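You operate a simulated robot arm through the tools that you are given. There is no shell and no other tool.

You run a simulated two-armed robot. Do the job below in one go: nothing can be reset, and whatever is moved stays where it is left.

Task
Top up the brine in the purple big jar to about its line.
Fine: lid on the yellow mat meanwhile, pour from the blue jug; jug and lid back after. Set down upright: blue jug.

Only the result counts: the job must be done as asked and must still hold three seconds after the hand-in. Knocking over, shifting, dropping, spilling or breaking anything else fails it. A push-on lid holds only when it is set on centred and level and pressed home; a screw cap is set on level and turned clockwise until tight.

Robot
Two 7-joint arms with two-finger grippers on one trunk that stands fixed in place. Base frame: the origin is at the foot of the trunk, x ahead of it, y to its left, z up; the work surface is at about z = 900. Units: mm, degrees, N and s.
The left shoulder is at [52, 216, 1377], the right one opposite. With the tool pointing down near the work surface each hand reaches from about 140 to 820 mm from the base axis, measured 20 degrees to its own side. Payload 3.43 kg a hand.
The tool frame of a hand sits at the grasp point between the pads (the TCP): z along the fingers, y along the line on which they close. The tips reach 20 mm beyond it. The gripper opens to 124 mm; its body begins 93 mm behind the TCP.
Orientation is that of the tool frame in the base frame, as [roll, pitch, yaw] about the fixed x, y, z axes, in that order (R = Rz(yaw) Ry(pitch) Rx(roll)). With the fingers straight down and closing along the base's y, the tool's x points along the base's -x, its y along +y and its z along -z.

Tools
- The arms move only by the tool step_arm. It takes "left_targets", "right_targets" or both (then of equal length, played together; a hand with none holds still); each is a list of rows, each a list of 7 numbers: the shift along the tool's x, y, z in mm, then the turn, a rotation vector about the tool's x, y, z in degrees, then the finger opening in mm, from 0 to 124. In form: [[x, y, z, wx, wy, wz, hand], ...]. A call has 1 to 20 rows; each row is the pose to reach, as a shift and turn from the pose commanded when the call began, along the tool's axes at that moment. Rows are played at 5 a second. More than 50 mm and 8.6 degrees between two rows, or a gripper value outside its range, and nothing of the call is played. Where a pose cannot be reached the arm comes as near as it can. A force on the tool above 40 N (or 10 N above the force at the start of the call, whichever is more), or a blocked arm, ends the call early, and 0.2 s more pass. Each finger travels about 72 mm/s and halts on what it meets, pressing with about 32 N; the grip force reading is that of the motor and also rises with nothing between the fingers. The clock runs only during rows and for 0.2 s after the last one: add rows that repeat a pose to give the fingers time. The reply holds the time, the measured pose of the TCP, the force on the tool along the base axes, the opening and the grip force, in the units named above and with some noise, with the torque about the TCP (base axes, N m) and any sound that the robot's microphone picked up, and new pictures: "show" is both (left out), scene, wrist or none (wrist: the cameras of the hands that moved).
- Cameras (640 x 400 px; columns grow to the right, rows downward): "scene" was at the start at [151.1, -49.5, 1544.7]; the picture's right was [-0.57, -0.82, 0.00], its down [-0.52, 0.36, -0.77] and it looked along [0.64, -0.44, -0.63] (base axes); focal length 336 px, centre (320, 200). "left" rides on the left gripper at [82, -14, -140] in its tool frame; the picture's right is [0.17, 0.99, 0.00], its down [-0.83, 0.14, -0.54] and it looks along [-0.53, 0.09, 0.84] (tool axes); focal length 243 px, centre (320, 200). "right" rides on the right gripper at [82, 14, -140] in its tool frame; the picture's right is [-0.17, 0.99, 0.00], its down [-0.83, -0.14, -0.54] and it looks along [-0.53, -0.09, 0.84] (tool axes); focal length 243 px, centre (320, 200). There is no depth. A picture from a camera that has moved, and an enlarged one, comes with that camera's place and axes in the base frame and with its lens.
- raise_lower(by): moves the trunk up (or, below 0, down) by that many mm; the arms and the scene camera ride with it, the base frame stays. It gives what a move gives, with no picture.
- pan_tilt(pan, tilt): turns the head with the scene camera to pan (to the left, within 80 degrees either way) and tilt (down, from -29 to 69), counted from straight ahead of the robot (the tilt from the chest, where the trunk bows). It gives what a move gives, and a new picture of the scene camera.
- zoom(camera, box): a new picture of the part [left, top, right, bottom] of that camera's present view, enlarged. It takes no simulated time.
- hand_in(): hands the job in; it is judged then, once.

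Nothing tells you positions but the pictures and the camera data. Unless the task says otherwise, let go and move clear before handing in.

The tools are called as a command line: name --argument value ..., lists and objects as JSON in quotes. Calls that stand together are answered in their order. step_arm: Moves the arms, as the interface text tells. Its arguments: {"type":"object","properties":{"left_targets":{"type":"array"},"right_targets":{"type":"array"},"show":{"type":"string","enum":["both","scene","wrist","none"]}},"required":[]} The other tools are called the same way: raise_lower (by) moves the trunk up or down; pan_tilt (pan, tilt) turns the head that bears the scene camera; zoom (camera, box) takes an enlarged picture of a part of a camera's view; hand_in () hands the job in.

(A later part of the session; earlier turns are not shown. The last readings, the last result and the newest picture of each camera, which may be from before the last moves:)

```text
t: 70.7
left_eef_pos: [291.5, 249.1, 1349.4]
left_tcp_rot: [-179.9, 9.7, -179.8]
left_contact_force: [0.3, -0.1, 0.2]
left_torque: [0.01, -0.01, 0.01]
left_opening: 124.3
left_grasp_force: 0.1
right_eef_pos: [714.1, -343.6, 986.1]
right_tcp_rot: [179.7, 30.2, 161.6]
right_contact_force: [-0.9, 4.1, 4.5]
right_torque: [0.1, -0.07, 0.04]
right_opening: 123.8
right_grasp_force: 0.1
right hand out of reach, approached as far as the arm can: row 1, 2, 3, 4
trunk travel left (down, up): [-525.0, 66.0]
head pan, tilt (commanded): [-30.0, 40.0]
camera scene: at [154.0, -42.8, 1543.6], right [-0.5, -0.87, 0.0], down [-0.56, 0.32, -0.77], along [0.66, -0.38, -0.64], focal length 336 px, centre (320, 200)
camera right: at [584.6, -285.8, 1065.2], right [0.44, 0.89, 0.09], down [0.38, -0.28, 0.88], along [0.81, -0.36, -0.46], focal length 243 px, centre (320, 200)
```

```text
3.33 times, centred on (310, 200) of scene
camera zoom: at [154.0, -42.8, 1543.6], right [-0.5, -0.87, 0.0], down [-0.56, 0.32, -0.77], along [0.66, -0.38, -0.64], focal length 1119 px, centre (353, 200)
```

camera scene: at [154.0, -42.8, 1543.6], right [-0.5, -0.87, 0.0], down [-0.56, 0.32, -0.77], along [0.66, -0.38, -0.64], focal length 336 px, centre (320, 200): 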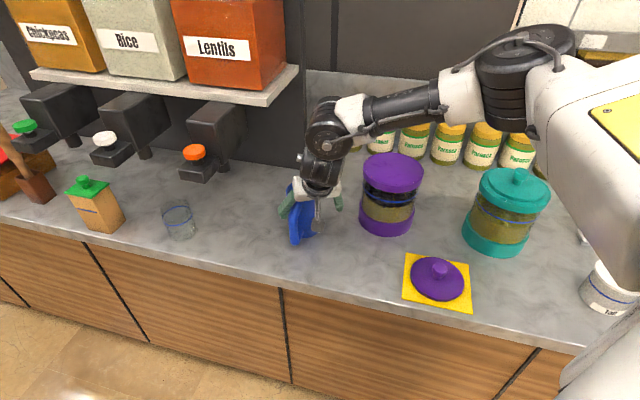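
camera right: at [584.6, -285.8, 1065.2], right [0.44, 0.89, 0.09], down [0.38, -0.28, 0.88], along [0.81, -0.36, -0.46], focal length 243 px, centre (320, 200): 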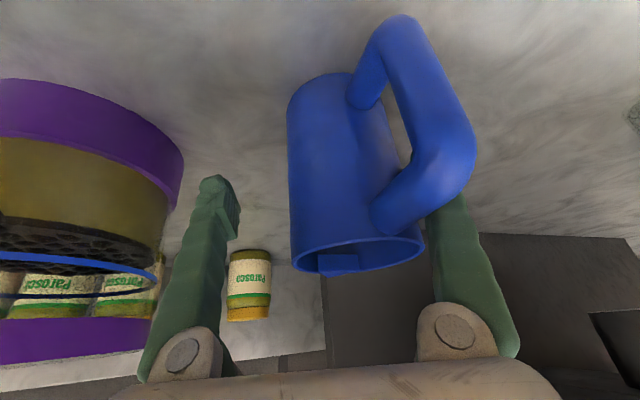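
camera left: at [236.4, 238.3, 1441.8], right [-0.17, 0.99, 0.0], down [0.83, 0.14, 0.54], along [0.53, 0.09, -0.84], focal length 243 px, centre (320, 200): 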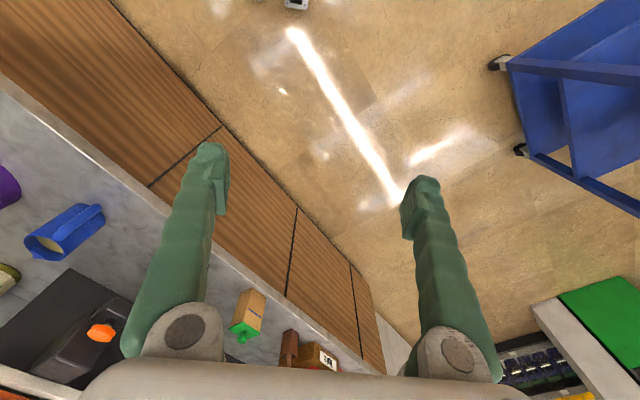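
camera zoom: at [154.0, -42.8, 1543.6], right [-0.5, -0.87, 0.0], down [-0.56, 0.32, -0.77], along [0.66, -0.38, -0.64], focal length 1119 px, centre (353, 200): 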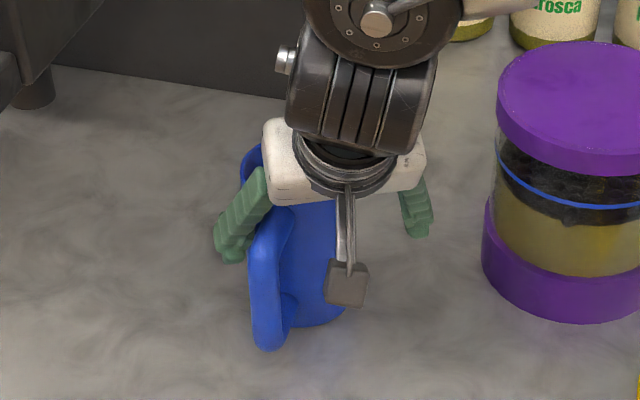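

The last part was out of reach: the hand slid to the right, and the left finger is now lightly touching the jug (about 4 N). I'll back straight out along the fingers.

step_arm --right_targets '[[0, 0, -15, 0, 0, 0, 124], [0, 0, -30, 0, 0, 0, 124], [0, 0, -50, 0, 0, 0, 124], [0, 0, -75, 0, 0, 0, 124], [0, 0, -100, 0, 0, 0, 124]]' --show "both"

zoom --camera "scene" --box '[250, 140, 370, 260]'

zoom --camera "right" --box '[200, 20, 440, 220]'

```text
t: 71.9
left_eef_pos: [290.3, 249.3, 1350.3]
left_tcp_rot: [180.0, 9.7, -179.8]
left_contact_force: [0.2, 0.7, 0.5]
left_torque: [0.0, 0.01, 0.0]
left_opening: 123.8
left_grasp_force: 0.1
right_eef_pos: [666.6, -326.4, 1074.5]
right_tcp_rot: [179.9, 29.9, 161.6]
right_contact_force: [-1.0, -0.3, -0.8]
right_torque: [0.01, -0.01, -0.01]
right_opening: 124.0
right_grasp_force: 0.0
trunk travel left (down, up): [-525.0, 66.0]
head pan, tilt (commanded): [-30.0, 40.0]
camera scene: at [153.3, -42.9, 1543.7], right [-0.5, -0.87, 0.0], down [-0.56, 0.32, -0.77], along [0.66, -0.38, -0.64], focal length 336 px, centre (320, 200)
camera right: at [537.1, -268.7, 1153.9], right [0.45, 0.89, 0.08], down [0.38, -0.27, 0.88], along [0.81, -0.36, -0.46], focal length 243 px, centre (320, 200)
```

scene: 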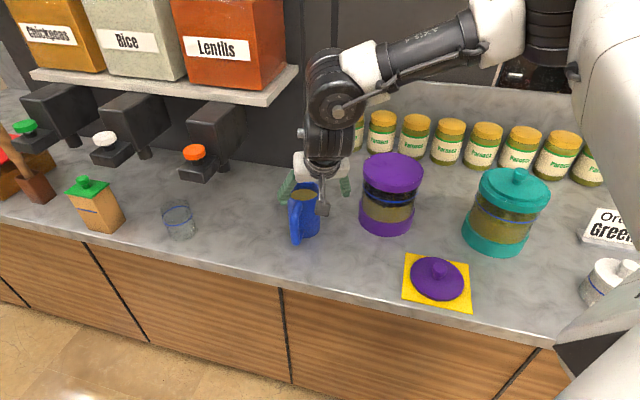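
right: 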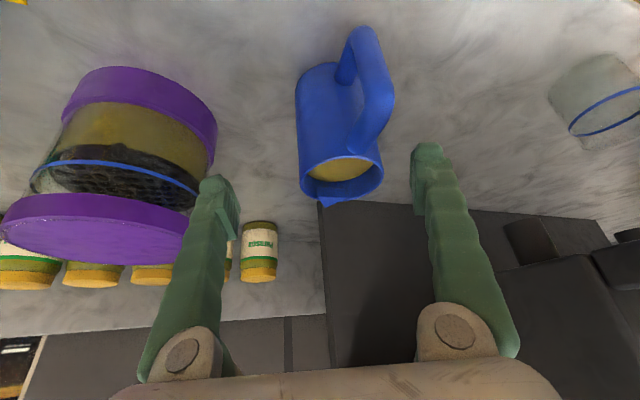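

```text
3.33 times, centred on (310, 200) of scene
camera zoom: at [153.3, -42.9, 1543.7], right [-0.5, -0.87, 0.0], down [-0.56, 0.32, -0.77], along [0.66, -0.38, -0.64], focal length 1119 px, centre (353, 200)
```

zoom: 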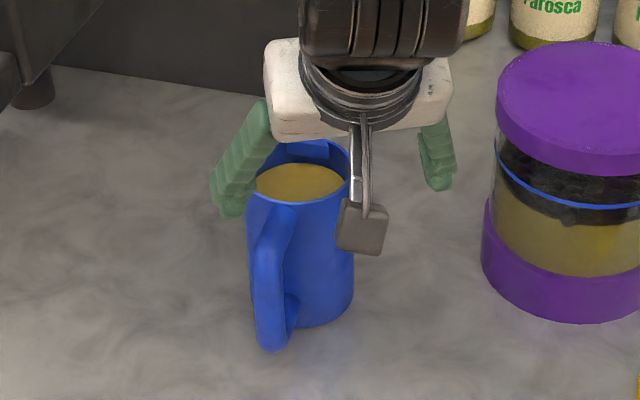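

```text
2.00 times, centred on (320, 120) of right
camera zoom: at [537.1, -268.7, 1153.9], right [0.45, 0.89, 0.08], down [0.38, -0.27, 0.88], along [0.81, -0.36, -0.46], focal length 485 px, centre (320, 360)
```

zoom: 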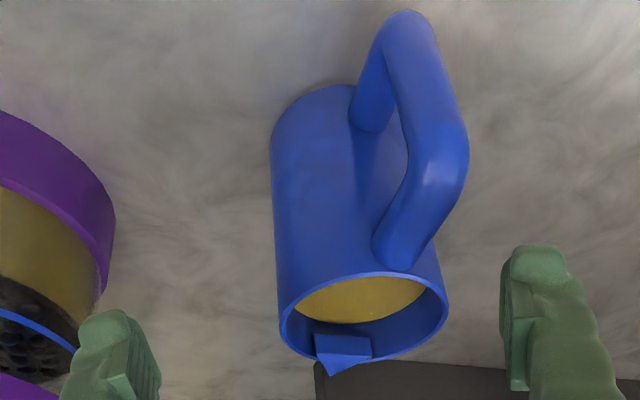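

The jug is upright and only nudged about 5 mm. The target was too low relative to the shoulder for the right arm, so lowering the trunk should bring it within reach. I'll first retreat well clear, then lower the trunk.

step_arm --right_targets '[[2, -10, -36, 0, 0, 0, 124], [5, -30, -72, 0, 0, 0, 124], [8, -50, -108, 0, 0, 0, 124], [10.9, -69.7, -145, 0, 0, 0, 124], [10.9, -69.7, -145, 0, 0, 0, 124]]' --show "none"

raise_lower --by -60

```text
t: 73.1
left_eef_pos: [292.2, 249.4, 1350.9]
left_tcp_rot: [179.9, 9.6, -180.0]
left_contact_force: [-0.1, 0.3, -0.6]
left_torque: [-0.01, 0.04, 0.0]
left_opening: 123.8
left_grasp_force: 0.0
right_eef_pos: [581.4, -384.4, 1193.4]
right_tcp_rot: [179.7, 29.9, 161.8]
right_contact_force: [0.1, -0.4, -0.1]
right_torque: [-0.02, 0.01, 0.04]
right_opening: 123.8
right_grasp_force: 0.0
right hand out of reach, approached as far as the arm can: row 3, 4, 5
trunk travel left (down, up): [-525.0, 66.0]
head pan, tilt (commanded): [-30.0, 40.0]
```

```text
t: 74.1
left_eef_pos: [306.1, 249.1, 1260.5]
left_tcp_rot: [-179.9, 3.3, -179.7]
left_contact_force: [0.7, 0.0, 0.6]
left_torque: [0.0, -0.01, 0.01]
left_opening: 123.9
left_grasp_force: 0.0
right_eef_pos: [576.3, -383.8, 1068.7]
right_tcp_rot: [-178.0, 23.6, 162.8]
right_contact_force: [0.0, 0.3, 0.3]
right_torque: [0.01, -0.01, 0.0]
right_opening: 124.1
right_grasp_force: 0.1
trunk travel left (down, up): [-465.0, 126.0]
head pan, tilt (commanded): [-30.0, 40.0]
```

zoom --camera "scene" --box '[0, 0, 640, 400]'

zoom --camera "right" --box '[0, 0, 640, 400]'

```text
1.00 times, centred on (320, 200) of scene (not enlarged: the box is as wide or as high as the picture)
camera zoom: at [187.7, -43.4, 1472.7], right [-0.5, -0.87, 0.0], down [-0.56, 0.32, -0.77], along [0.66, -0.38, -0.64], focal length 336 px, centre (320, 200)
```

zoom: 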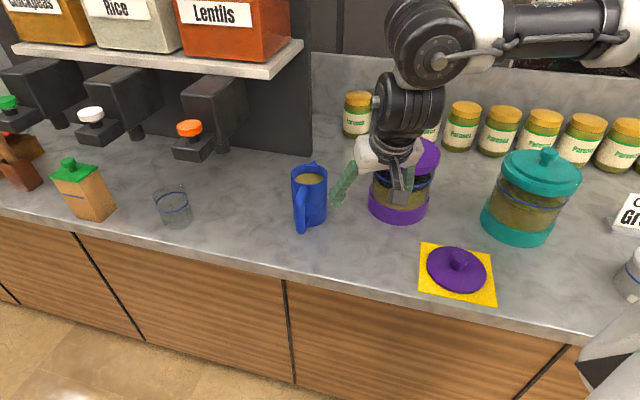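

```text
1.00 times, centred on (320, 200) of right (not enlarged: the box is as wide or as high as the picture)
camera zoom: at [458.1, -327.6, 1162.3], right [0.45, 0.89, 0.04], down [0.48, -0.28, 0.83], along [0.75, -0.36, -0.55], focal length 243 px, centre (320, 200)
```

zoom: 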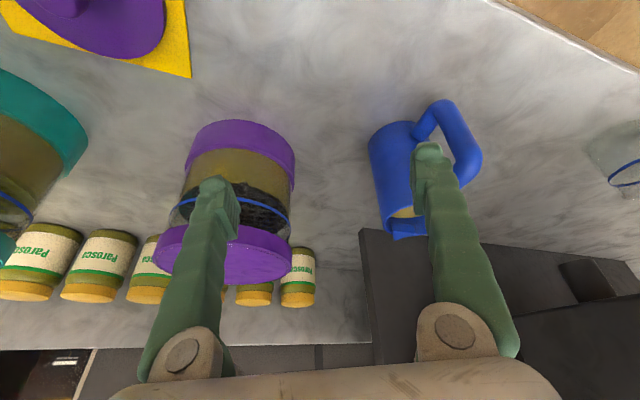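

Lowering bows the chest forward a bit, which helps. I'll return to the stand-off pose behind the jug and re-measure it.

step_arm --right_targets '[[-10, 15, -20, -0.5, -1.6, 0, 124], [-30, 45, -22, -1, -3.2, 0, 124], [-50, 72, -12, -1.5, -4.8, 0, 124], [-65.8, 97, -0.7, -2, -6.4, 0, 124], [-65.8, 97, -0.7, -2, -6.4, 0, 124]]' --show "both"

zoom --camera "right" --box '[220, 20, 420, 220]'

```text
t: 75.3
left_eef_pos: [307.2, 248.3, 1259.6]
left_tcp_rot: [-179.9, 3.4, -179.7]
left_contact_force: [-0.2, -0.4, -0.4]
left_torque: [0.05, 0.0, -0.03]
left_opening: 124.0
left_grasp_force: 0.1
right_eef_pos: [664.9, -307.6, 1091.3]
right_tcp_rot: [-179.9, 30.0, 162.9]
right_contact_force: [-0.7, -0.4, -0.3]
right_torque: [0.0, 0.0, 0.02]
right_opening: 124.1
right_grasp_force: 0.1
right hand out of reach, approached as far as the arm can: row 1, 2
trunk travel left (down, up): [-465.0, 126.0]
head pan, tilt (commanded): [-30.0, 40.0]
camera scene: at [188.2, -43.7, 1472.5], right [-0.5, -0.87, 0.0], down [-0.56, 0.32, -0.77], along [0.66, -0.38, -0.64], focal length 336 px, centre (320, 200)
camera right: at [535.1, -254.5, 1170.2], right [0.43, 0.9, 0.08], down [0.39, -0.26, 0.88], along [0.82, -0.34, -0.46], focal length 243 px, centre (320, 200)
```

scene: 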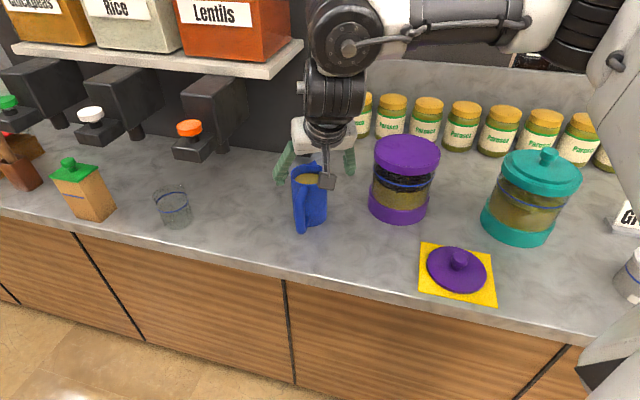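
right: 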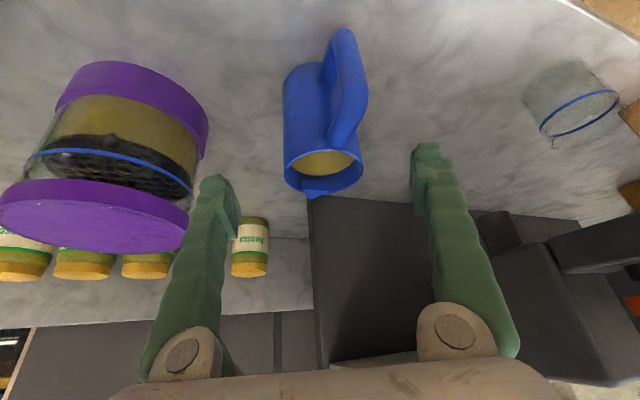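

```text
2.00 times, centred on (320, 120) of right
camera zoom: at [535.1, -254.5, 1170.2], right [0.43, 0.9, 0.08], down [0.39, -0.26, 0.88], along [0.82, -0.34, -0.46], focal length 485 px, centre (320, 360)
```

zoom: 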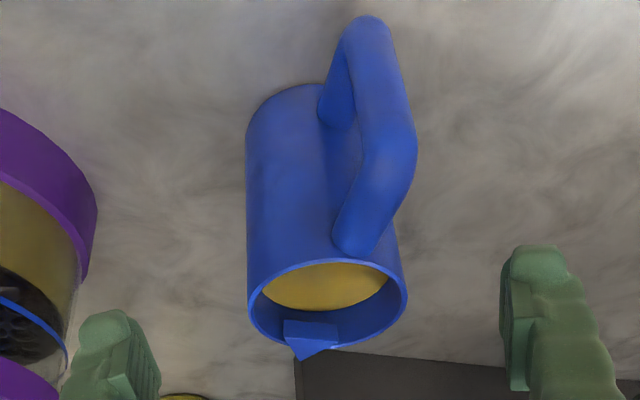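

The jug is now at (729, -329), only 1.6 mm off laterally. I'll advance halfway and check that the arm follows exactly.

step_arm --right_targets '[[0, -0.5, 25, 0, 0, 0, 124], [0, -1, 50, 0, 0, 0, 124], [0, -1.5, 75, 0, 0, 0, 124], [0, -1.5, 90, 0, 0, 0, 124]]' --show "wrist"

```text
t: 76.3
left_eef_pos: [306.9, 248.2, 1260.4]
left_tcp_rot: [-179.8, 3.4, -179.7]
left_contact_force: [0.3, 0.1, -0.2]
left_torque: [0.02, 0.06, -0.02]
left_opening: 124.1
left_grasp_force: 0.0
right_eef_pos: [707.8, -324.2, 1012.4]
right_tcp_rot: [-180.0, 30.0, 162.9]
right_contact_force: [0.0, -0.7, 0.0]
right_torque: [0.0, 0.05, 0.01]
right_opening: 123.9
right_grasp_force: 0.1
trunk travel left (down, up): [-465.0, 126.0]
head pan, tilt (commanded): [-30.0, 40.0]
camera right: at [578.3, -270.5, 1091.9], right [0.43, 0.9, 0.08], down [0.39, -0.27, 0.88], along [0.82, -0.34, -0.46], focal length 243 px, centre (320, 200)
```

right: 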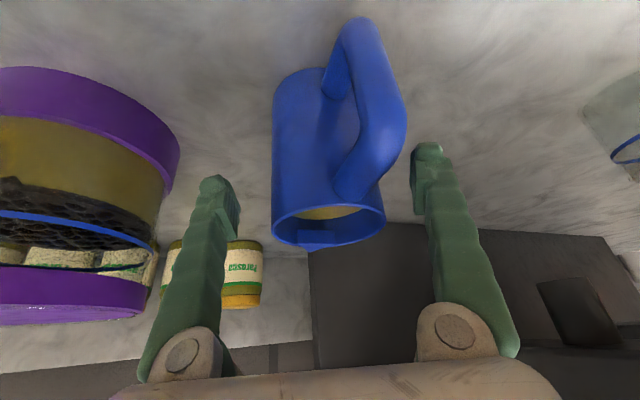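

step_arm --right_targets '[[0, 0, 10, 0, 0, 0, 124], [0, 0, 20, 0, 0, 0, 124]]' --show "none"

```text
t: 76.9
left_eef_pos: [307.8, 248.7, 1259.6]
left_tcp_rot: [179.9, 3.4, -179.6]
left_contact_force: [-0.4, 0.1, -0.4]
left_torque: [0.02, 0.02, 0.01]
left_opening: 124.0
left_grasp_force: 0.0
right_eef_pos: [719.4, -328.0, 995.7]
right_tcp_rot: [-179.9, 30.0, 163.0]
right_contact_force: [-0.5, 0.3, -1.1]
right_torque: [0.0, 0.0, -0.01]
right_opening: 124.0
right_grasp_force: 0.0
trunk travel left (down, up): [-465.0, 126.0]
head pan, tilt (commanded): [-30.0, 40.0]
```

step_arm --right_targets '[[0, 1, 9, 0, 0, 0, 124], [0, 1.5, 18, 0, 0, 0, 124]]' --show "both"

zoom --camera "right" --box '[180, 60, 480, 260]'

zoom --camera "scene" --box '[250, 120, 370, 240]'

```text
t: 77.5
left_eef_pos: [306.6, 249.6, 1260.7]
left_tcp_rot: [-179.9, 3.4, -179.7]
left_contact_force: [0.5, 0.1, -0.1]
left_torque: [-0.02, -0.01, -0.04]
left_opening: 124.3
left_grasp_force: 0.1
right_eef_pos: [726.9, -328.1, 979.9]
right_tcp_rot: [-179.9, 29.9, 163.0]
right_contact_force: [1.3, -0.6, 0.5]
right_torque: [0.0, -0.01, -0.02]
right_opening: 124.0
right_grasp_force: 0.1
trunk travel left (down, up): [-465.0, 126.0]
head pan, tilt (commanded): [-30.0, 40.0]
camera scene: at [188.9, -43.7, 1472.4], right [-0.5, -0.87, 0.0], down [-0.56, 0.32, -0.77], along [0.66, -0.38, -0.64], focal length 336 px, centre (320, 200)
camera right: at [597.1, -274.3, 1059.2], right [0.43, 0.9, 0.08], down [0.39, -0.26, 0.88], along [0.82, -0.34, -0.46], focal length 243 px, centre (320, 200)
```

scene: 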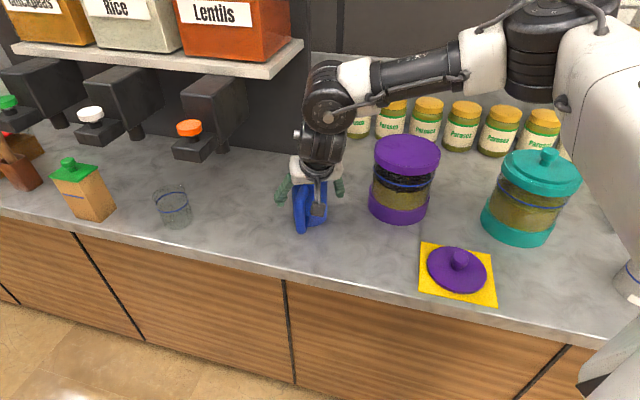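
right: 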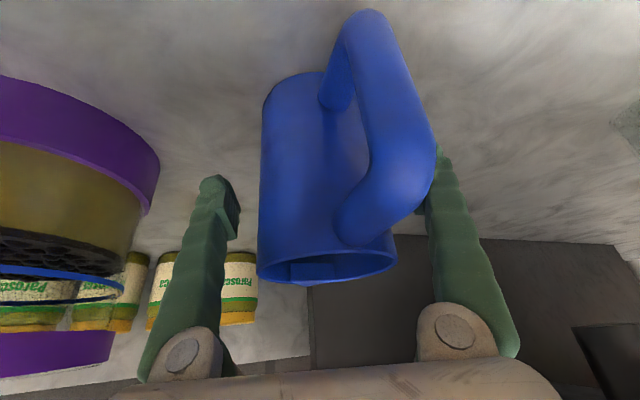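

```text
2.00 times, centred on (330, 160) of right
camera zoom: at [597.1, -274.3, 1059.2], right [0.43, 0.9, 0.08], down [0.39, -0.26, 0.88], along [0.82, -0.34, -0.46], focal length 485 px, centre (300, 280)
```

zoom: 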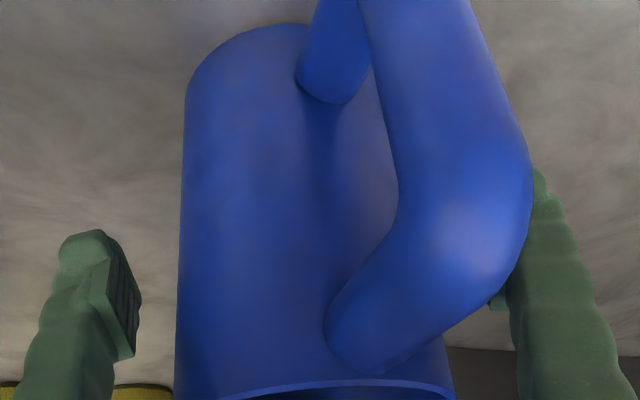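

```text
3.33 times, centred on (310, 180) of scene
camera zoom: at [188.9, -43.7, 1472.4], right [-0.5, -0.87, 0.0], down [-0.56, 0.32, -0.77], along [0.66, -0.38, -0.64], focal length 1119 px, centre (353, 267)
```

zoom: 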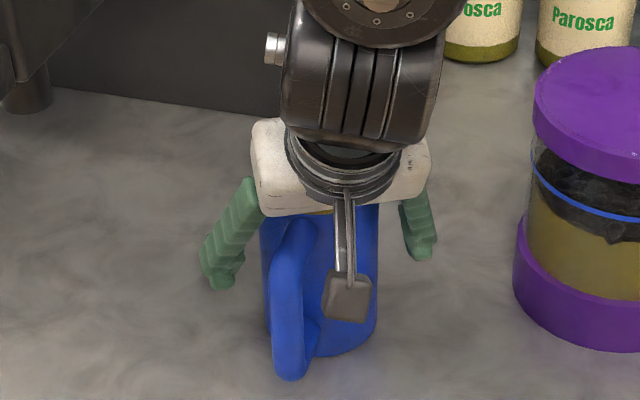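

The jug sits between the fingers with no contact. I'll close gently and then check the grip.

step_arm --right_targets '[[0, 0, 0, 0, 0, 0, 110], [0, 0, 0, 0, 0, 0, 100], [0, 0, 0, 0, 0, 0, 92], [0, 0, 0, 0, 0, 0, 86], [0, 0, 0, 0, 0, 0, 80], [0, 0, 0, 0, 0, 0, 70], [0, 0, 0, 0, 0, 0, 50], [0, 0, 0, 0, 0, 0, 50]]' --show "both"

zoom --camera "right" --box '[180, 60, 480, 260]'

zoom --camera "scene" --box '[250, 120, 370, 240]'

```text
t: 79.3
left_eef_pos: [306.0, 248.3, 1259.7]
left_tcp_rot: [-179.9, 3.5, -179.8]
left_contact_force: [1.0, 0.4, 0.7]
left_torque: [0.0, -0.02, -0.01]
left_opening: 123.8
left_grasp_force: 0.1
right_eef_pos: [727.5, -329.6, 979.5]
right_tcp_rot: [-179.9, 30.0, 162.8]
right_contact_force: [-0.7, -1.7, 0.6]
right_torque: [-0.04, -0.07, -0.02]
right_opening: 84.2
right_grasp_force: 32.2
trunk travel left (down, up): [-465.0, 126.0]
head pan, tilt (commanded): [-30.0, 40.0]
camera scene: at [188.3, -43.7, 1472.5], right [-0.5, -0.87, 0.0], down [-0.56, 0.32, -0.77], along [0.66, -0.38, -0.64], focal length 336 px, centre (320, 200)
camera right: at [596.6, -274.5, 1059.4], right [0.43, 0.9, 0.08], down [0.39, -0.26, 0.88], along [0.82, -0.35, -0.46], focal length 243 px, centre (320, 200)
```

scene: 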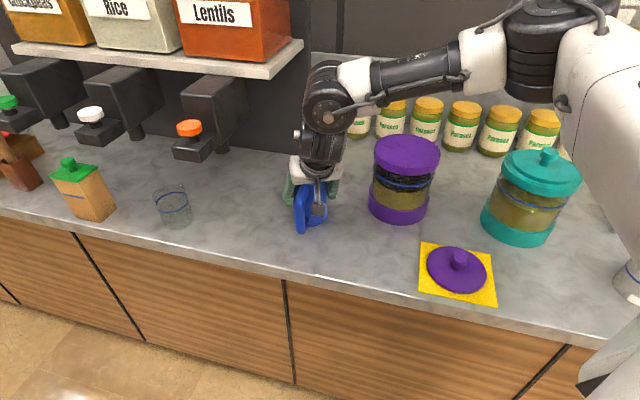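
right: 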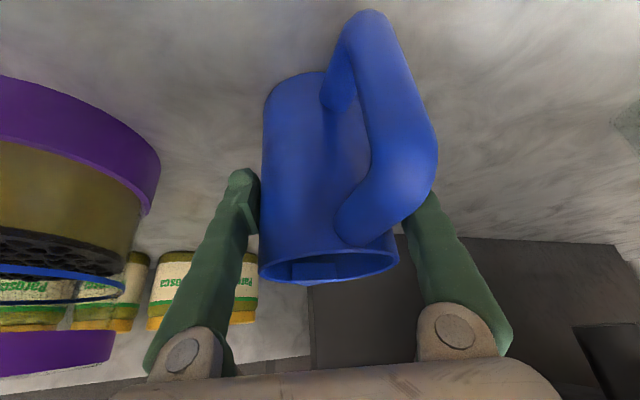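

```text
2.00 times, centred on (330, 160) of right
camera zoom: at [596.6, -274.5, 1059.4], right [0.43, 0.9, 0.08], down [0.39, -0.26, 0.88], along [0.82, -0.35, -0.46], focal length 485 px, centre (300, 280)
```

zoom: 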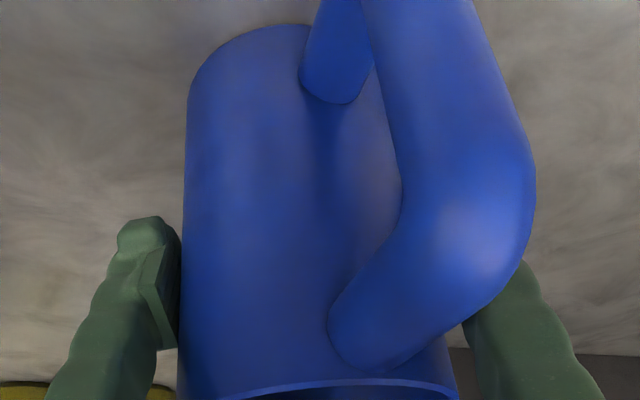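

```text
3.33 times, centred on (310, 180) of scene
camera zoom: at [188.3, -43.7, 1472.5], right [-0.5, -0.87, 0.0], down [-0.56, 0.32, -0.77], along [0.66, -0.38, -0.64], focal length 1119 px, centre (353, 267)
```

zoom: 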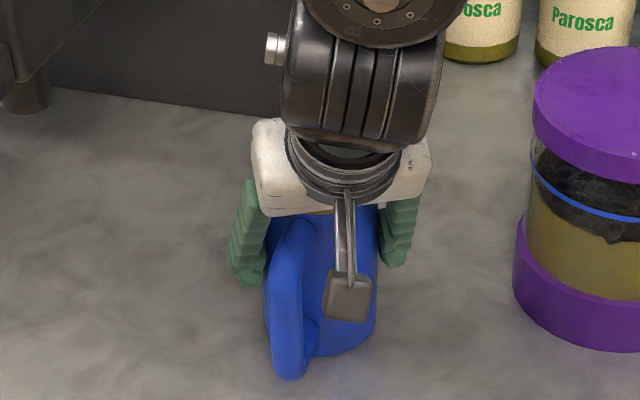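

The jug is held firmly: 84 mm opening at 32 N. I'll lift it straight up a little and check that it hangs level.

step_arm --right_targets '[[-2.5, 0, -4.3, 0, 0, 0, 40], [-7.5, 0, -13, 0, 0, 0, 40], [-15, 0, -26, 0, 0, 0, 40], [-15, 0, -26, 0, 0, 0, 40]]' --show "both"

zoom --camera "scene" --box '[250, 120, 370, 240]'

```text
t: 80.3
left_eef_pos: [307.8, 248.1, 1260.8]
left_tcp_rot: [180.0, 3.2, -179.6]
left_contact_force: [-0.5, 0.1, 0.1]
left_torque: [-0.01, 0.03, -0.02]
left_opening: 124.1
left_grasp_force: 0.1
right_eef_pos: [727.3, -327.0, 1011.3]
right_tcp_rot: [-179.9, 29.9, 163.0]
right_contact_force: [0.2, 0.2, -6.1]
right_torque: [-0.02, 0.03, 0.01]
right_opening: 84.2
right_grasp_force: 31.9
trunk travel left (down, up): [-465.0, 126.0]
head pan, tilt (commanded): [-30.0, 40.0]
camera scene: at [189.5, -43.9, 1472.3], right [-0.5, -0.87, 0.0], down [-0.56, 0.32, -0.77], along [0.66, -0.38, -0.64], focal length 336 px, centre (320, 200)
camera right: at [596.4, -273.4, 1090.0], right [0.43, 0.9, 0.08], down [0.39, -0.26, 0.88], along [0.82, -0.34, -0.46], focal length 243 px, centre (320, 200)
```

scene: 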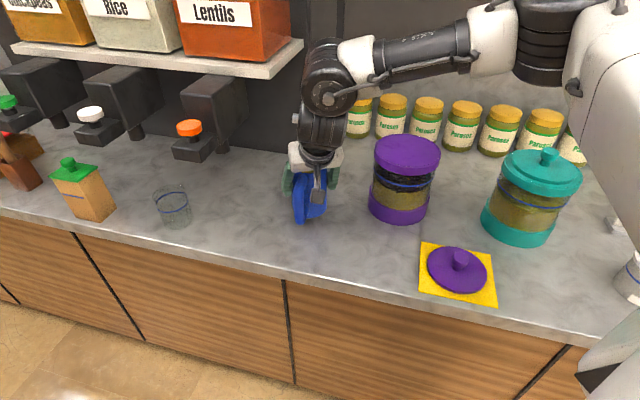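
right: 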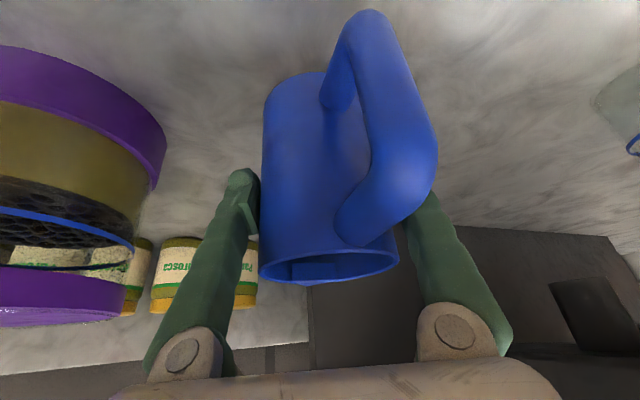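

```text
3.33 times, centred on (310, 180) of scene
camera zoom: at [189.5, -43.9, 1472.3], right [-0.5, -0.87, 0.0], down [-0.56, 0.32, -0.77], along [0.66, -0.38, -0.64], focal length 1119 px, centre (353, 267)
```

zoom: 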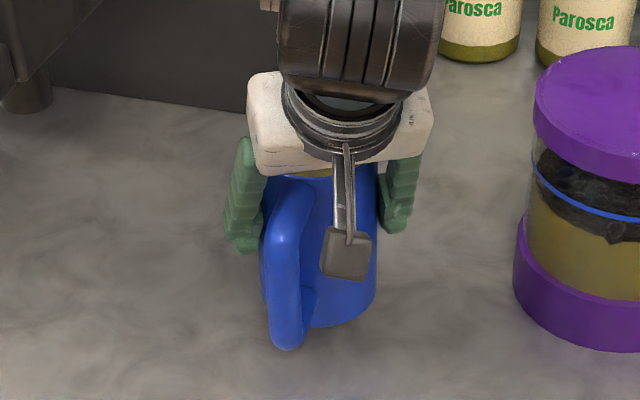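

The jug lifted cleanly: a 6 N load, level, no slip in the fingers. I'll carry it upright at a modest speed to a stand-off beside the jar on the robot side, above jar height.

step_arm --right_targets '[[-10, 0, -17.3, 0, 0, 0, 40], [-20, 0, -34.6, 0, 0, 0, 40], [-14.5, -17.9, -55, 0, 0, 0, 40], [-9, -35.7, -75.4, 0, 0, 0, 40], [-3.4, -53.6, -95.7, 0, 0, 0, 40], [2.1, -71.4, -116.1, 0, 0, 0, 40], [7.6, -89.3, -136.5, 0, 0, 0, 40], [13.1, -107.1, -156.9, 0, 0, 0, 40], [18.7, -125, -177.2, 0, 0, 0, 40], [24.2, -142.8, -197.6, 0, 0, 0, 40], [29.7, -160.7, -218, 0, 0, 0, 40], [29.7, -160.7, -218, 0, 0, 0, 40]]' --show "both"

zoom --camera "scene" --box '[320, 60, 480, 230]'

```text
t: 82.9
left_eef_pos: [308.4, 248.2, 1260.6]
left_tcp_rot: [-179.9, 3.3, -179.7]
left_contact_force: [0.5, 0.1, 0.3]
left_torque: [0.05, 0.0, -0.01]
left_opening: 123.8
left_grasp_force: 0.0
right_eef_pos: [549.6, -441.1, 1184.8]
right_tcp_rot: [-179.9, 29.8, 162.9]
right_contact_force: [-0.7, -0.7, -5.8]
right_torque: [-0.02, 0.04, -0.01]
right_opening: 84.0
right_grasp_force: 32.0
trunk travel left (down, up): [-465.0, 126.0]
head pan, tilt (commanded): [-30.0, 40.0]
camera scene: at [190.0, -43.7, 1472.2], right [-0.5, -0.87, 0.0], down [-0.56, 0.32, -0.77], along [0.66, -0.38, -0.64], focal length 336 px, centre (320, 200)
camera right: at [420.2, -387.5, 1264.5], right [0.43, 0.9, 0.08], down [0.39, -0.26, 0.88], along [0.82, -0.34, -0.47], focal length 243 px, centre (320, 200)
```

scene: 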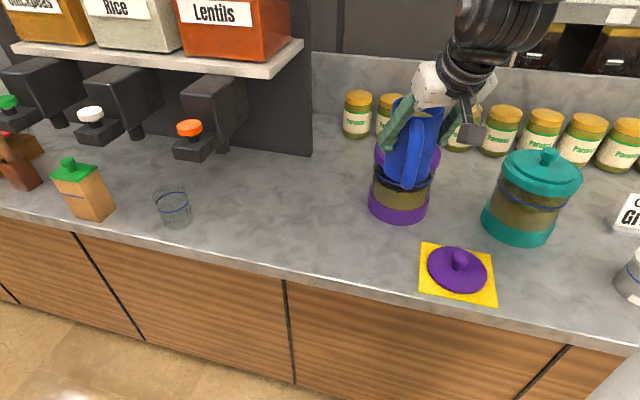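
right: 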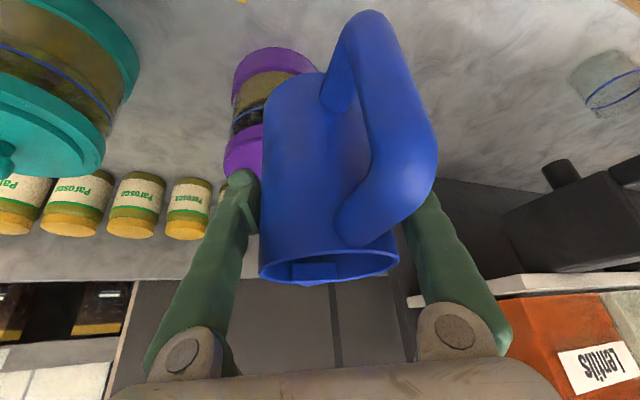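

```text
2.35 times, centred on (400, 145) of scene
camera zoom: at [190.0, -43.7, 1472.2], right [-0.5, -0.87, 0.0], down [-0.56, 0.32, -0.77], along [0.66, -0.38, -0.64], focal length 790 px, centre (132, 329)
```

zoom: 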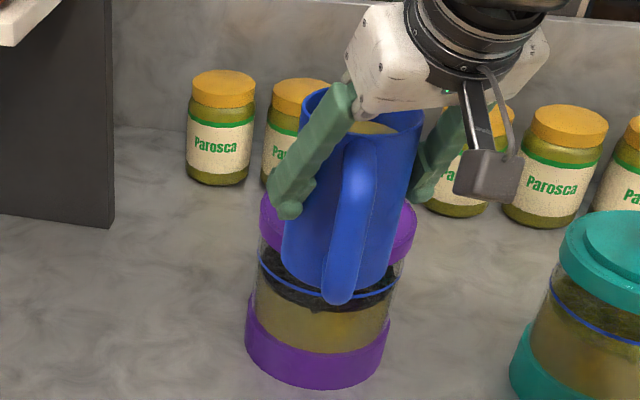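

The carry went well. Before pouring I'll turn the left hand so its camera looks across at the jar from the left, which gives me a side view of the stream and the level.

step_arm --left_targets '[[0, 0, 0, 0, 0, 8, 124], [0, 0, 0, 0, 0, 16, 124], [0, 0, 0, 0, 0, 24, 124], [0, 0, 0, 0, 0, 32, 124], [0, 0, 0, 0, 0, 40, 124], [0, 0, 0, 0, 0, 48, 124], [0, 0, 0, 0, 0, 56, 124], [0, 0, 0, 0, 0, 64, 124], [0, 0, 0, 0, 0, 72, 124]]' --show "none"

step_arm --left_targets '[[0, 0, 0, 0, -8, 0, 124], [0, 0, 0, 0, -16, 0, 124], [0, 0, 0, 0, -24, 0, 124], [0, 0, 0, 0, -32, 0, 124], [0, 0, 0, 0, -40, 0, 124]]' --show "wrist"

```text
t: 84.3
left_eef_pos: [233.1, 131.5, 1272.4]
left_tcp_rot: [177.2, 2.8, 138.0]
left_contact_force: [22.8, 0.2, 8.5]
left_torque: [-0.23, 2.59, 0.55]
left_opening: 124.0
left_grasp_force: 0.1
left hand out of reach, approached as far as the arm can: row 1, 2, 3, 4, 5, 6
right_eef_pos: [549.9, -442.9, 1183.5]
right_tcp_rot: [-179.9, 29.7, 162.9]
right_contact_force: [-1.3, -0.2, -6.0]
right_torque: [-0.01, 0.01, 0.01]
right_opening: 84.1
right_grasp_force: 31.9
trunk travel left (down, up): [-465.0, 126.0]
head pan, tilt (commanded): [-30.0, 40.0]
stopped in row 6 (left hand): the force on the tool passed its limit at 136 N (the readings are from after the stop); the commanded pose is now the measured one
```

```text
t: 84.7
left_eef_pos: [240.1, 97.1, 1290.3]
left_tcp_rot: [176.7, 9.6, 137.9]
left_contact_force: [5.0, -1.2, 2.7]
left_torque: [0.01, 0.5, 0.16]
left_opening: 123.6
left_grasp_force: 0.0
left hand out of reach, approached as far as the arm can: row 1, 2
right_eef_pos: [548.3, -442.1, 1183.7]
right_tcp_rot: [180.0, 29.7, 163.0]
right_contact_force: [0.7, 0.2, -6.9]
right_torque: [0.04, -0.01, 0.02]
right_opening: 84.2
right_grasp_force: 31.8
trunk travel left (down, up): [-465.0, 126.0]
head pan, tilt (commanded): [-30.0, 40.0]
stopped in row 2 (left hand): the force on the tool passed its limit at 44 N (the readings are from after the stop); the commanded pose is now the measured one
camera left: at [149.2, 150.7, 1414.2], right [0.53, 0.85, 0.03], down [0.61, -0.41, 0.68], along [0.58, -0.34, -0.74], focal length 243 px, centre (320, 200)
```

left: 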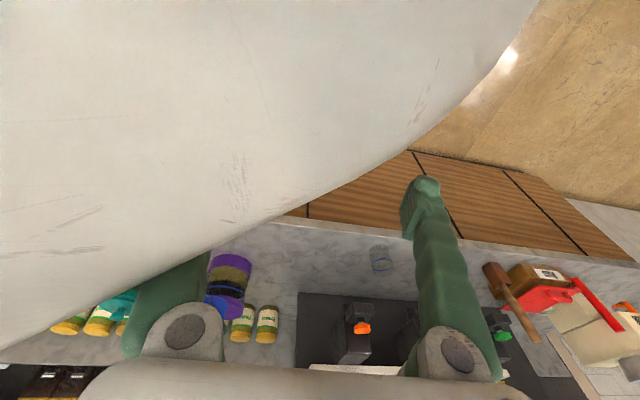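

The left hand brushed against the robot's own body, so that view isn't worth it. I'll move the left hand back out to where it was and leave it there.

step_arm --left_targets '[[8, 22, 2, 0, 0, 0, 124], [19, 51, 5, 0, 0, 0, 124], [31, 83, 9, 0, 0, 0, 124], [43, 115, 13, 0, 0, 0, 124], [55, 146, 16, 0, 0, 0, 124]]' --show "both"

```text
t: 85.7
left_eef_pos: [242.0, 129.0, 1292.5]
left_tcp_rot: [176.7, 9.8, 138.6]
left_contact_force: [6.9, 1.7, 0.7]
left_torque: [-0.15, 0.65, 0.12]
left_opening: 123.1
left_grasp_force: 0.1
left hand out of reach, approached as far as the arm can: row 1, 2, 3, 4
right_eef_pos: [549.2, -440.9, 1183.9]
right_tcp_rot: [-179.8, 29.7, 163.1]
right_contact_force: [0.3, 0.2, -6.5]
right_torque: [-0.02, 0.04, -0.04]
right_opening: 84.3
right_grasp_force: 31.8
trunk travel left (down, up): [-465.0, 126.0]
head pan, tilt (commanded): [-30.0, 40.0]
stopped in row 4 (left hand): the force on the tool passed its limit at 42 N (the readings are from after the stop); the commanded pose is now the measured one
camera scene: at [189.2, -42.6, 1472.4], right [-0.5, -0.87, 0.0], down [-0.56, 0.32, -0.77], along [0.66, -0.38, -0.64], focal length 336 px, centre (320, 200)
camera left: at [149.9, 182.6, 1415.2], right [0.52, 0.85, 0.03], down [0.62, -0.4, 0.68], along [0.59, -0.34, -0.73], focal length 243 px, centre (320, 200)
```

scene: 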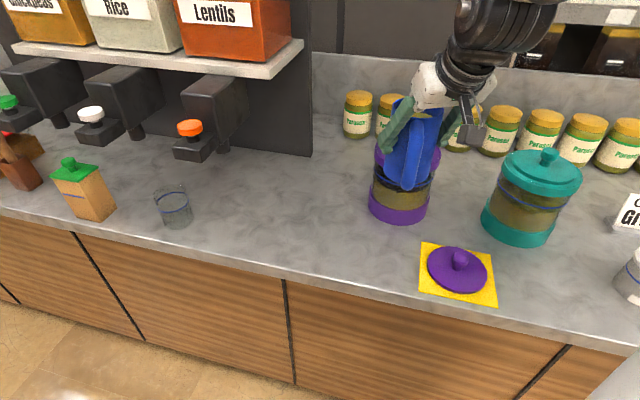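
left: 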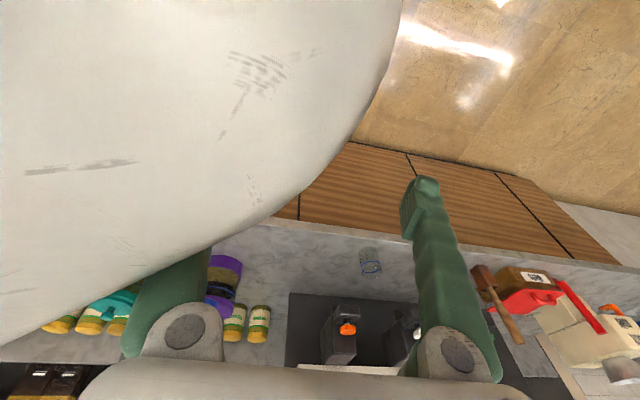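

step_arm --left_targets '[[-15, 13.5, 2.5, 0, 0, 0, 124], [-30, 27, 5, 0, 0, 0, 124], [-44, 40, 7.4, 0, 0, 0, 124], [-60, 54, 10, 0, 0, 0, 124]]' --show "wrist"

```text
t: 86.7
left_eef_pos: [260.9, 111.1, 1270.5]
left_tcp_rot: [176.6, 9.9, 138.5]
left_contact_force: [1.0, 0.0, 0.2]
left_torque: [-0.01, 0.0, -0.01]
left_opening: 124.0
left_grasp_force: 0.1
left hand out of reach, approached as far as the arm can: row 1, 2, 3, 4
right_eef_pos: [550.3, -441.0, 1183.7]
right_tcp_rot: [-179.9, 29.8, 163.0]
right_contact_force: [0.3, 0.3, -6.3]
right_torque: [0.0, -0.01, 0.01]
right_opening: 84.1
right_grasp_force: 32.3
trunk travel left (down, up): [-465.0, 126.0]
head pan, tilt (commanded): [-30.0, 40.0]
camera left: at [168.5, 164.4, 1391.9], right [0.52, 0.85, 0.03], down [0.62, -0.4, 0.68], along [0.59, -0.34, -0.73], focal length 243 px, centre (320, 200)
```

left: 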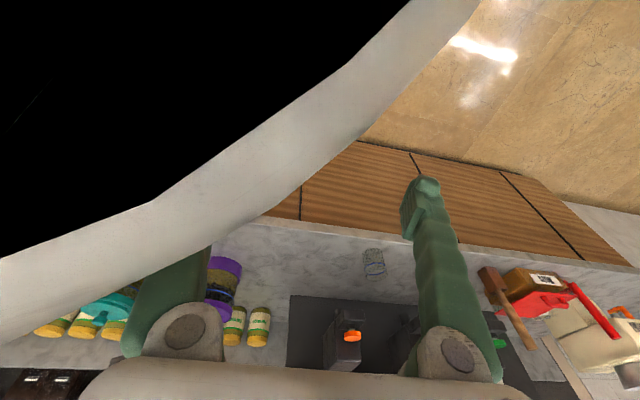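

The left hand is free of contact again. I'll turn it back to its earlier heading so it stays clear of the body.

step_arm --left_targets '[[-4, 4, 0, 0, 0, -7, 124], [-8, 8, 0, 0, 0, -14, 124], [-12, 12, 0, 0, 0, -21, 124], [-16, 16, 0, 0, 0, -28, 124], [-20, 20, 0, 0, 0, -35, 124], [-24, 24, 0, 0, 0, -41, 124], [-24, 24, 0, 0, 0, -41, 124]]' --show "wrist"

```text
t: 88.3
left_eef_pos: [295.4, 113.3, 1277.5]
left_tcp_rot: [-176.0, 9.4, -180.0]
left_contact_force: [-0.6, -0.2, -0.8]
left_torque: [-0.01, 0.02, -0.04]
left_opening: 123.8
left_grasp_force: 0.1
right_eef_pos: [549.1, -440.2, 1184.7]
right_tcp_rot: [-180.0, 29.8, 163.0]
right_contact_force: [-0.2, -0.1, -6.2]
right_torque: [0.0, 0.02, 0.0]
right_opening: 84.0
right_grasp_force: 32.0
trunk travel left (down, up): [-465.0, 126.0]
head pan, tilt (commanded): [-30.0, 40.0]
camera left: at [191.2, 110.2, 1401.3], right [-0.15, 0.98, -0.09], down [0.73, 0.18, 0.66], along [0.66, 0.03, -0.75], focal length 243 px, centre (320, 200)
```

left: 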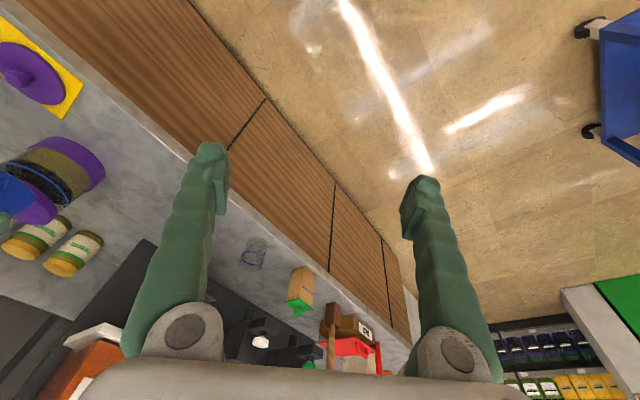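

From here the left camera actually catches the jar at the edge of its view. I'll zoom in to see how useful it is.

zoom --camera "left" --box '[0, 120, 128, 240]'

zoom --camera "scene" --box '[340, 60, 460, 230]'

```text
3.33 times, centred on (64, 180) of left
camera zoom: at [191.2, 110.2, 1401.3], right [-0.15, 0.98, -0.09], down [0.73, 0.18, 0.66], along [0.66, 0.03, -0.75], focal length 809 px, centre (1173, 267)
```

zoom: 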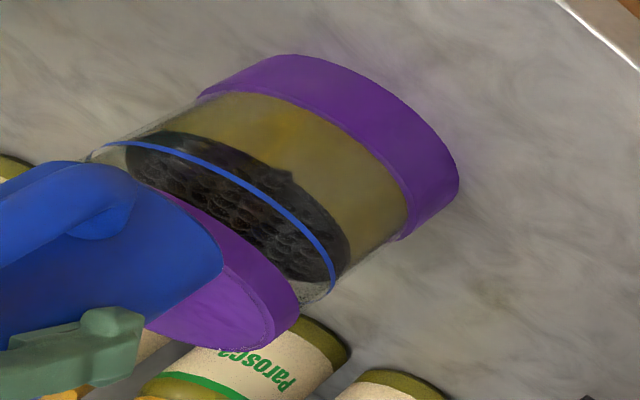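

```text
2.35 times, centred on (400, 145) of scene
camera zoom: at [189.1, -43.9, 1472.4], right [-0.5, -0.87, 0.0], down [-0.56, 0.32, -0.77], along [0.66, -0.38, -0.64], focal length 790 px, centre (132, 329)
```

zoom: 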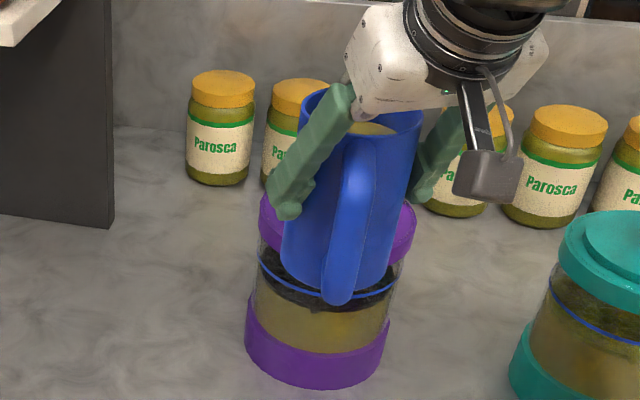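

The left view of the level is very good. I'll zoom in tighter for a careful measurement of the gap between the brine surface and the line before pouring.

zoom --camera "left" --box '[16, 130, 112, 220]'

zoom --camera "scene" --box '[360, 150, 440, 230]'

```text
4.44 times, centred on (64, 175) of left
camera zoom: at [191.2, 110.2, 1401.3], right [-0.15, 0.98, -0.09], down [0.73, 0.18, 0.66], along [0.66, 0.03, -0.75], focal length 1078 px, centre (1458, 311)
```

zoom: 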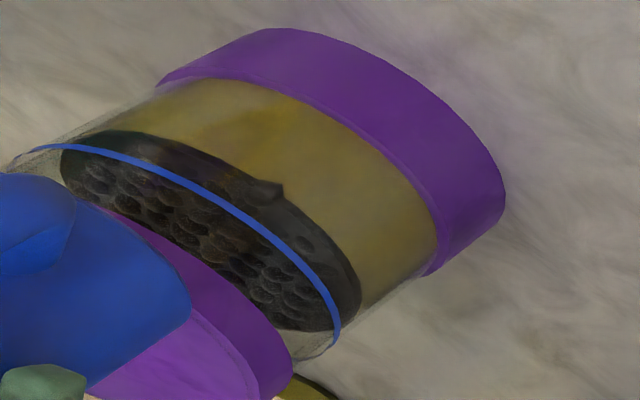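

```text
5.00 times, centred on (400, 190) of scene
camera zoom: at [189.1, -43.9, 1472.4], right [-0.5, -0.87, 0.0], down [-0.56, 0.32, -0.77], along [0.66, -0.38, -0.64], focal length 1678 px, centre (-80, 250)
```

zoom: 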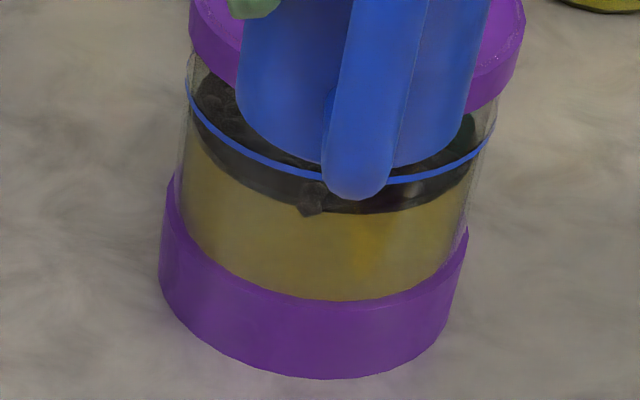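

Calibrated against the jar base, the line is at z≈1015 and the brine surface at about 997, so I need roughly 18 mm more, about 240 mL. Now I'll check exactly where the spout points relative to the hand.

zoom --camera "right" --box '[240, 190, 420, 300]'

zoom --camera "scene" --box '[380, 80, 450, 200]'

```text
3.56 times, centred on (330, 245) of right
camera zoom: at [419.6, -387.3, 1264.5], right [0.43, 0.9, 0.08], down [0.39, -0.26, 0.88], along [0.82, -0.34, -0.47], focal length 863 px, centre (284, 40)
```

zoom: 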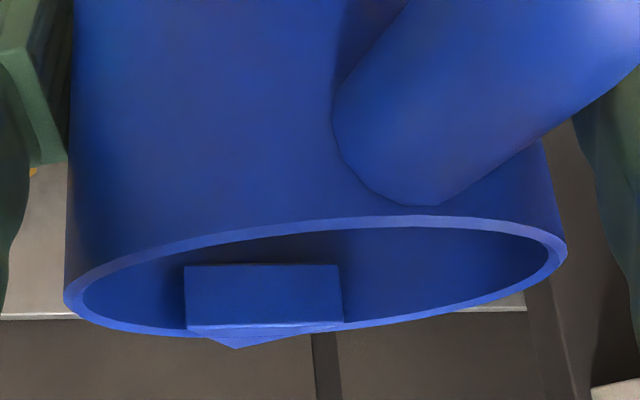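

```text
3.33 times, centred on (415, 140) of scene
camera zoom: at [189.1, -43.9, 1472.4], right [-0.5, -0.87, 0.0], down [-0.56, 0.32, -0.77], along [0.66, -0.38, -0.64], focal length 1119 px, centre (3, 400)
```

zoom: 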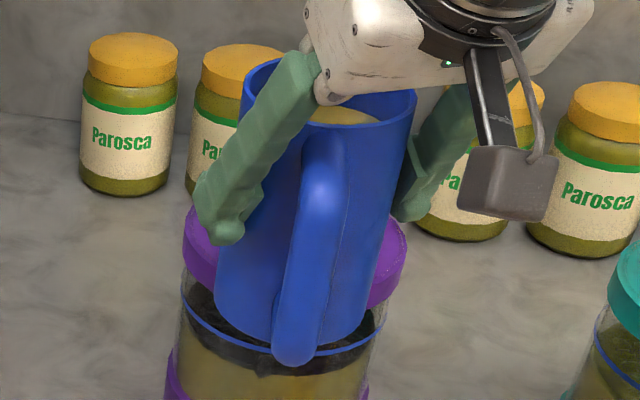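

The spout points at about -43.6° and the jug axis is on the TCP, so the existing heading already aims at the jar. I'll tilt to 20°, still below the pouring angle, and bring the spout over the jar.

step_arm --right_targets '[[0, 0, 0, -1.9, 4.5, 1.1, 40], [0, 0, 0, -3.9, 9, 2.2, 40], [0, 0, 0, -5.8, 13.4, 3.3, 40], [0, 0, 0, -7.7, 17.9, 4.5, 40], [-12, -7, 7, -7.7, 17.9, 4.5, 40], [-24, -14, 14, -7.7, 17.9, 4.5, 40], [-36, -21, 21, -7.7, 17.9, 4.5, 40], [-48.1, -27.7, 27.7, -7.7, 17.9, 4.5, 40], [-48.1, -27.7, 27.7, -7.7, 17.9, 4.5, 40]]' --show "both"

zoom --camera "left" --box '[0, 100, 144, 240]'

zoom --camera "scene" --box '[340, 60, 460, 230]'

```text
t: 90.3
left_eef_pos: [294.1, 113.4, 1276.2]
left_tcp_rot: [-176.1, 9.5, 180.0]
left_contact_force: [-0.8, -1.4, 1.6]
left_torque: [0.01, -0.02, 0.01]
left_opening: 124.2
left_grasp_force: 0.1
right_eef_pos: [594.3, -483.3, 1184.9]
right_tcp_rot: [171.1, 11.7, 159.6]
right_contact_force: [0.9, 0.4, -6.2]
right_torque: [-0.02, 0.0, 0.01]
right_opening: 84.2
right_grasp_force: 32.0
trunk travel left (down, up): [-465.0, 126.0]
head pan, tilt (commanded): [-30.0, 40.0]
camera scene: at [188.8, -43.8, 1472.4], right [-0.5, -0.87, 0.0], down [-0.56, 0.32, -0.77], along [0.66, -0.38, -0.64], focal length 336 px, centre (320, 200)
camera right: at [490.0, -453.4, 1304.8], right [0.46, 0.87, 0.18], down [0.59, -0.45, 0.67], along [0.66, -0.2, -0.72], focal length 243 px, centre (320, 200)
```

scene: 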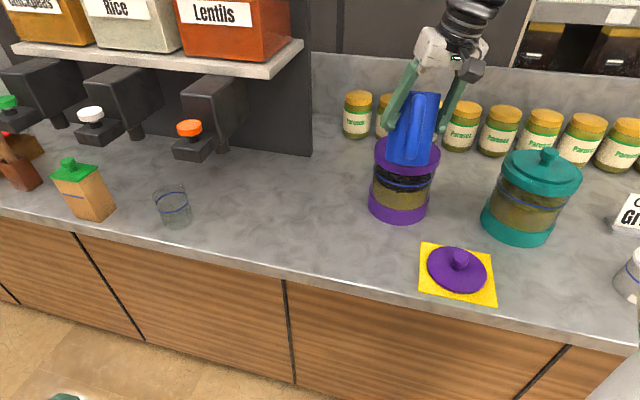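
right: 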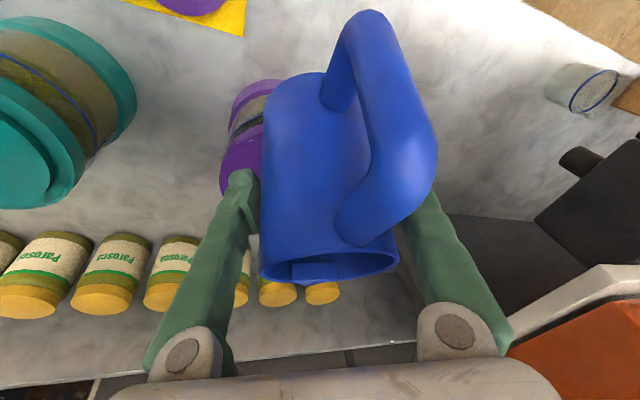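

```text
2.86 times, centred on (72, 170) of left
camera zoom: at [190.8, 110.5, 1401.2], right [-0.15, 0.98, -0.09], down [0.73, 0.18, 0.66], along [0.66, 0.03, -0.75], focal length 693 px, centre (1029, 286)
```

zoom: 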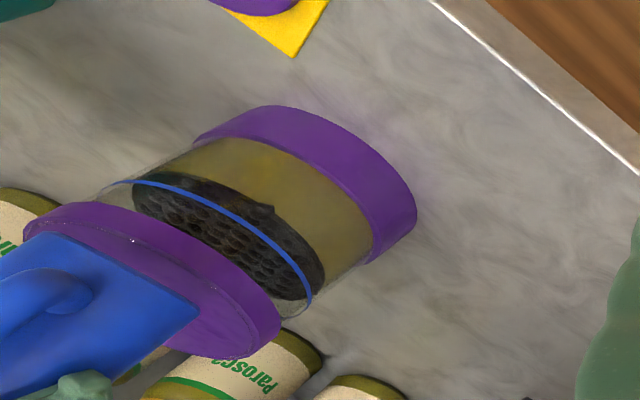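

```text
2.35 times, centred on (400, 145) of scene
camera zoom: at [188.8, -43.8, 1472.4], right [-0.5, -0.87, 0.0], down [-0.56, 0.32, -0.77], along [0.66, -0.38, -0.64], focal length 790 px, centre (132, 329)
```

zoom: 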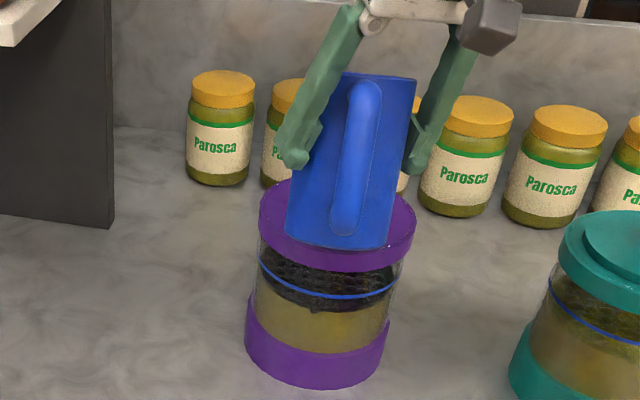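

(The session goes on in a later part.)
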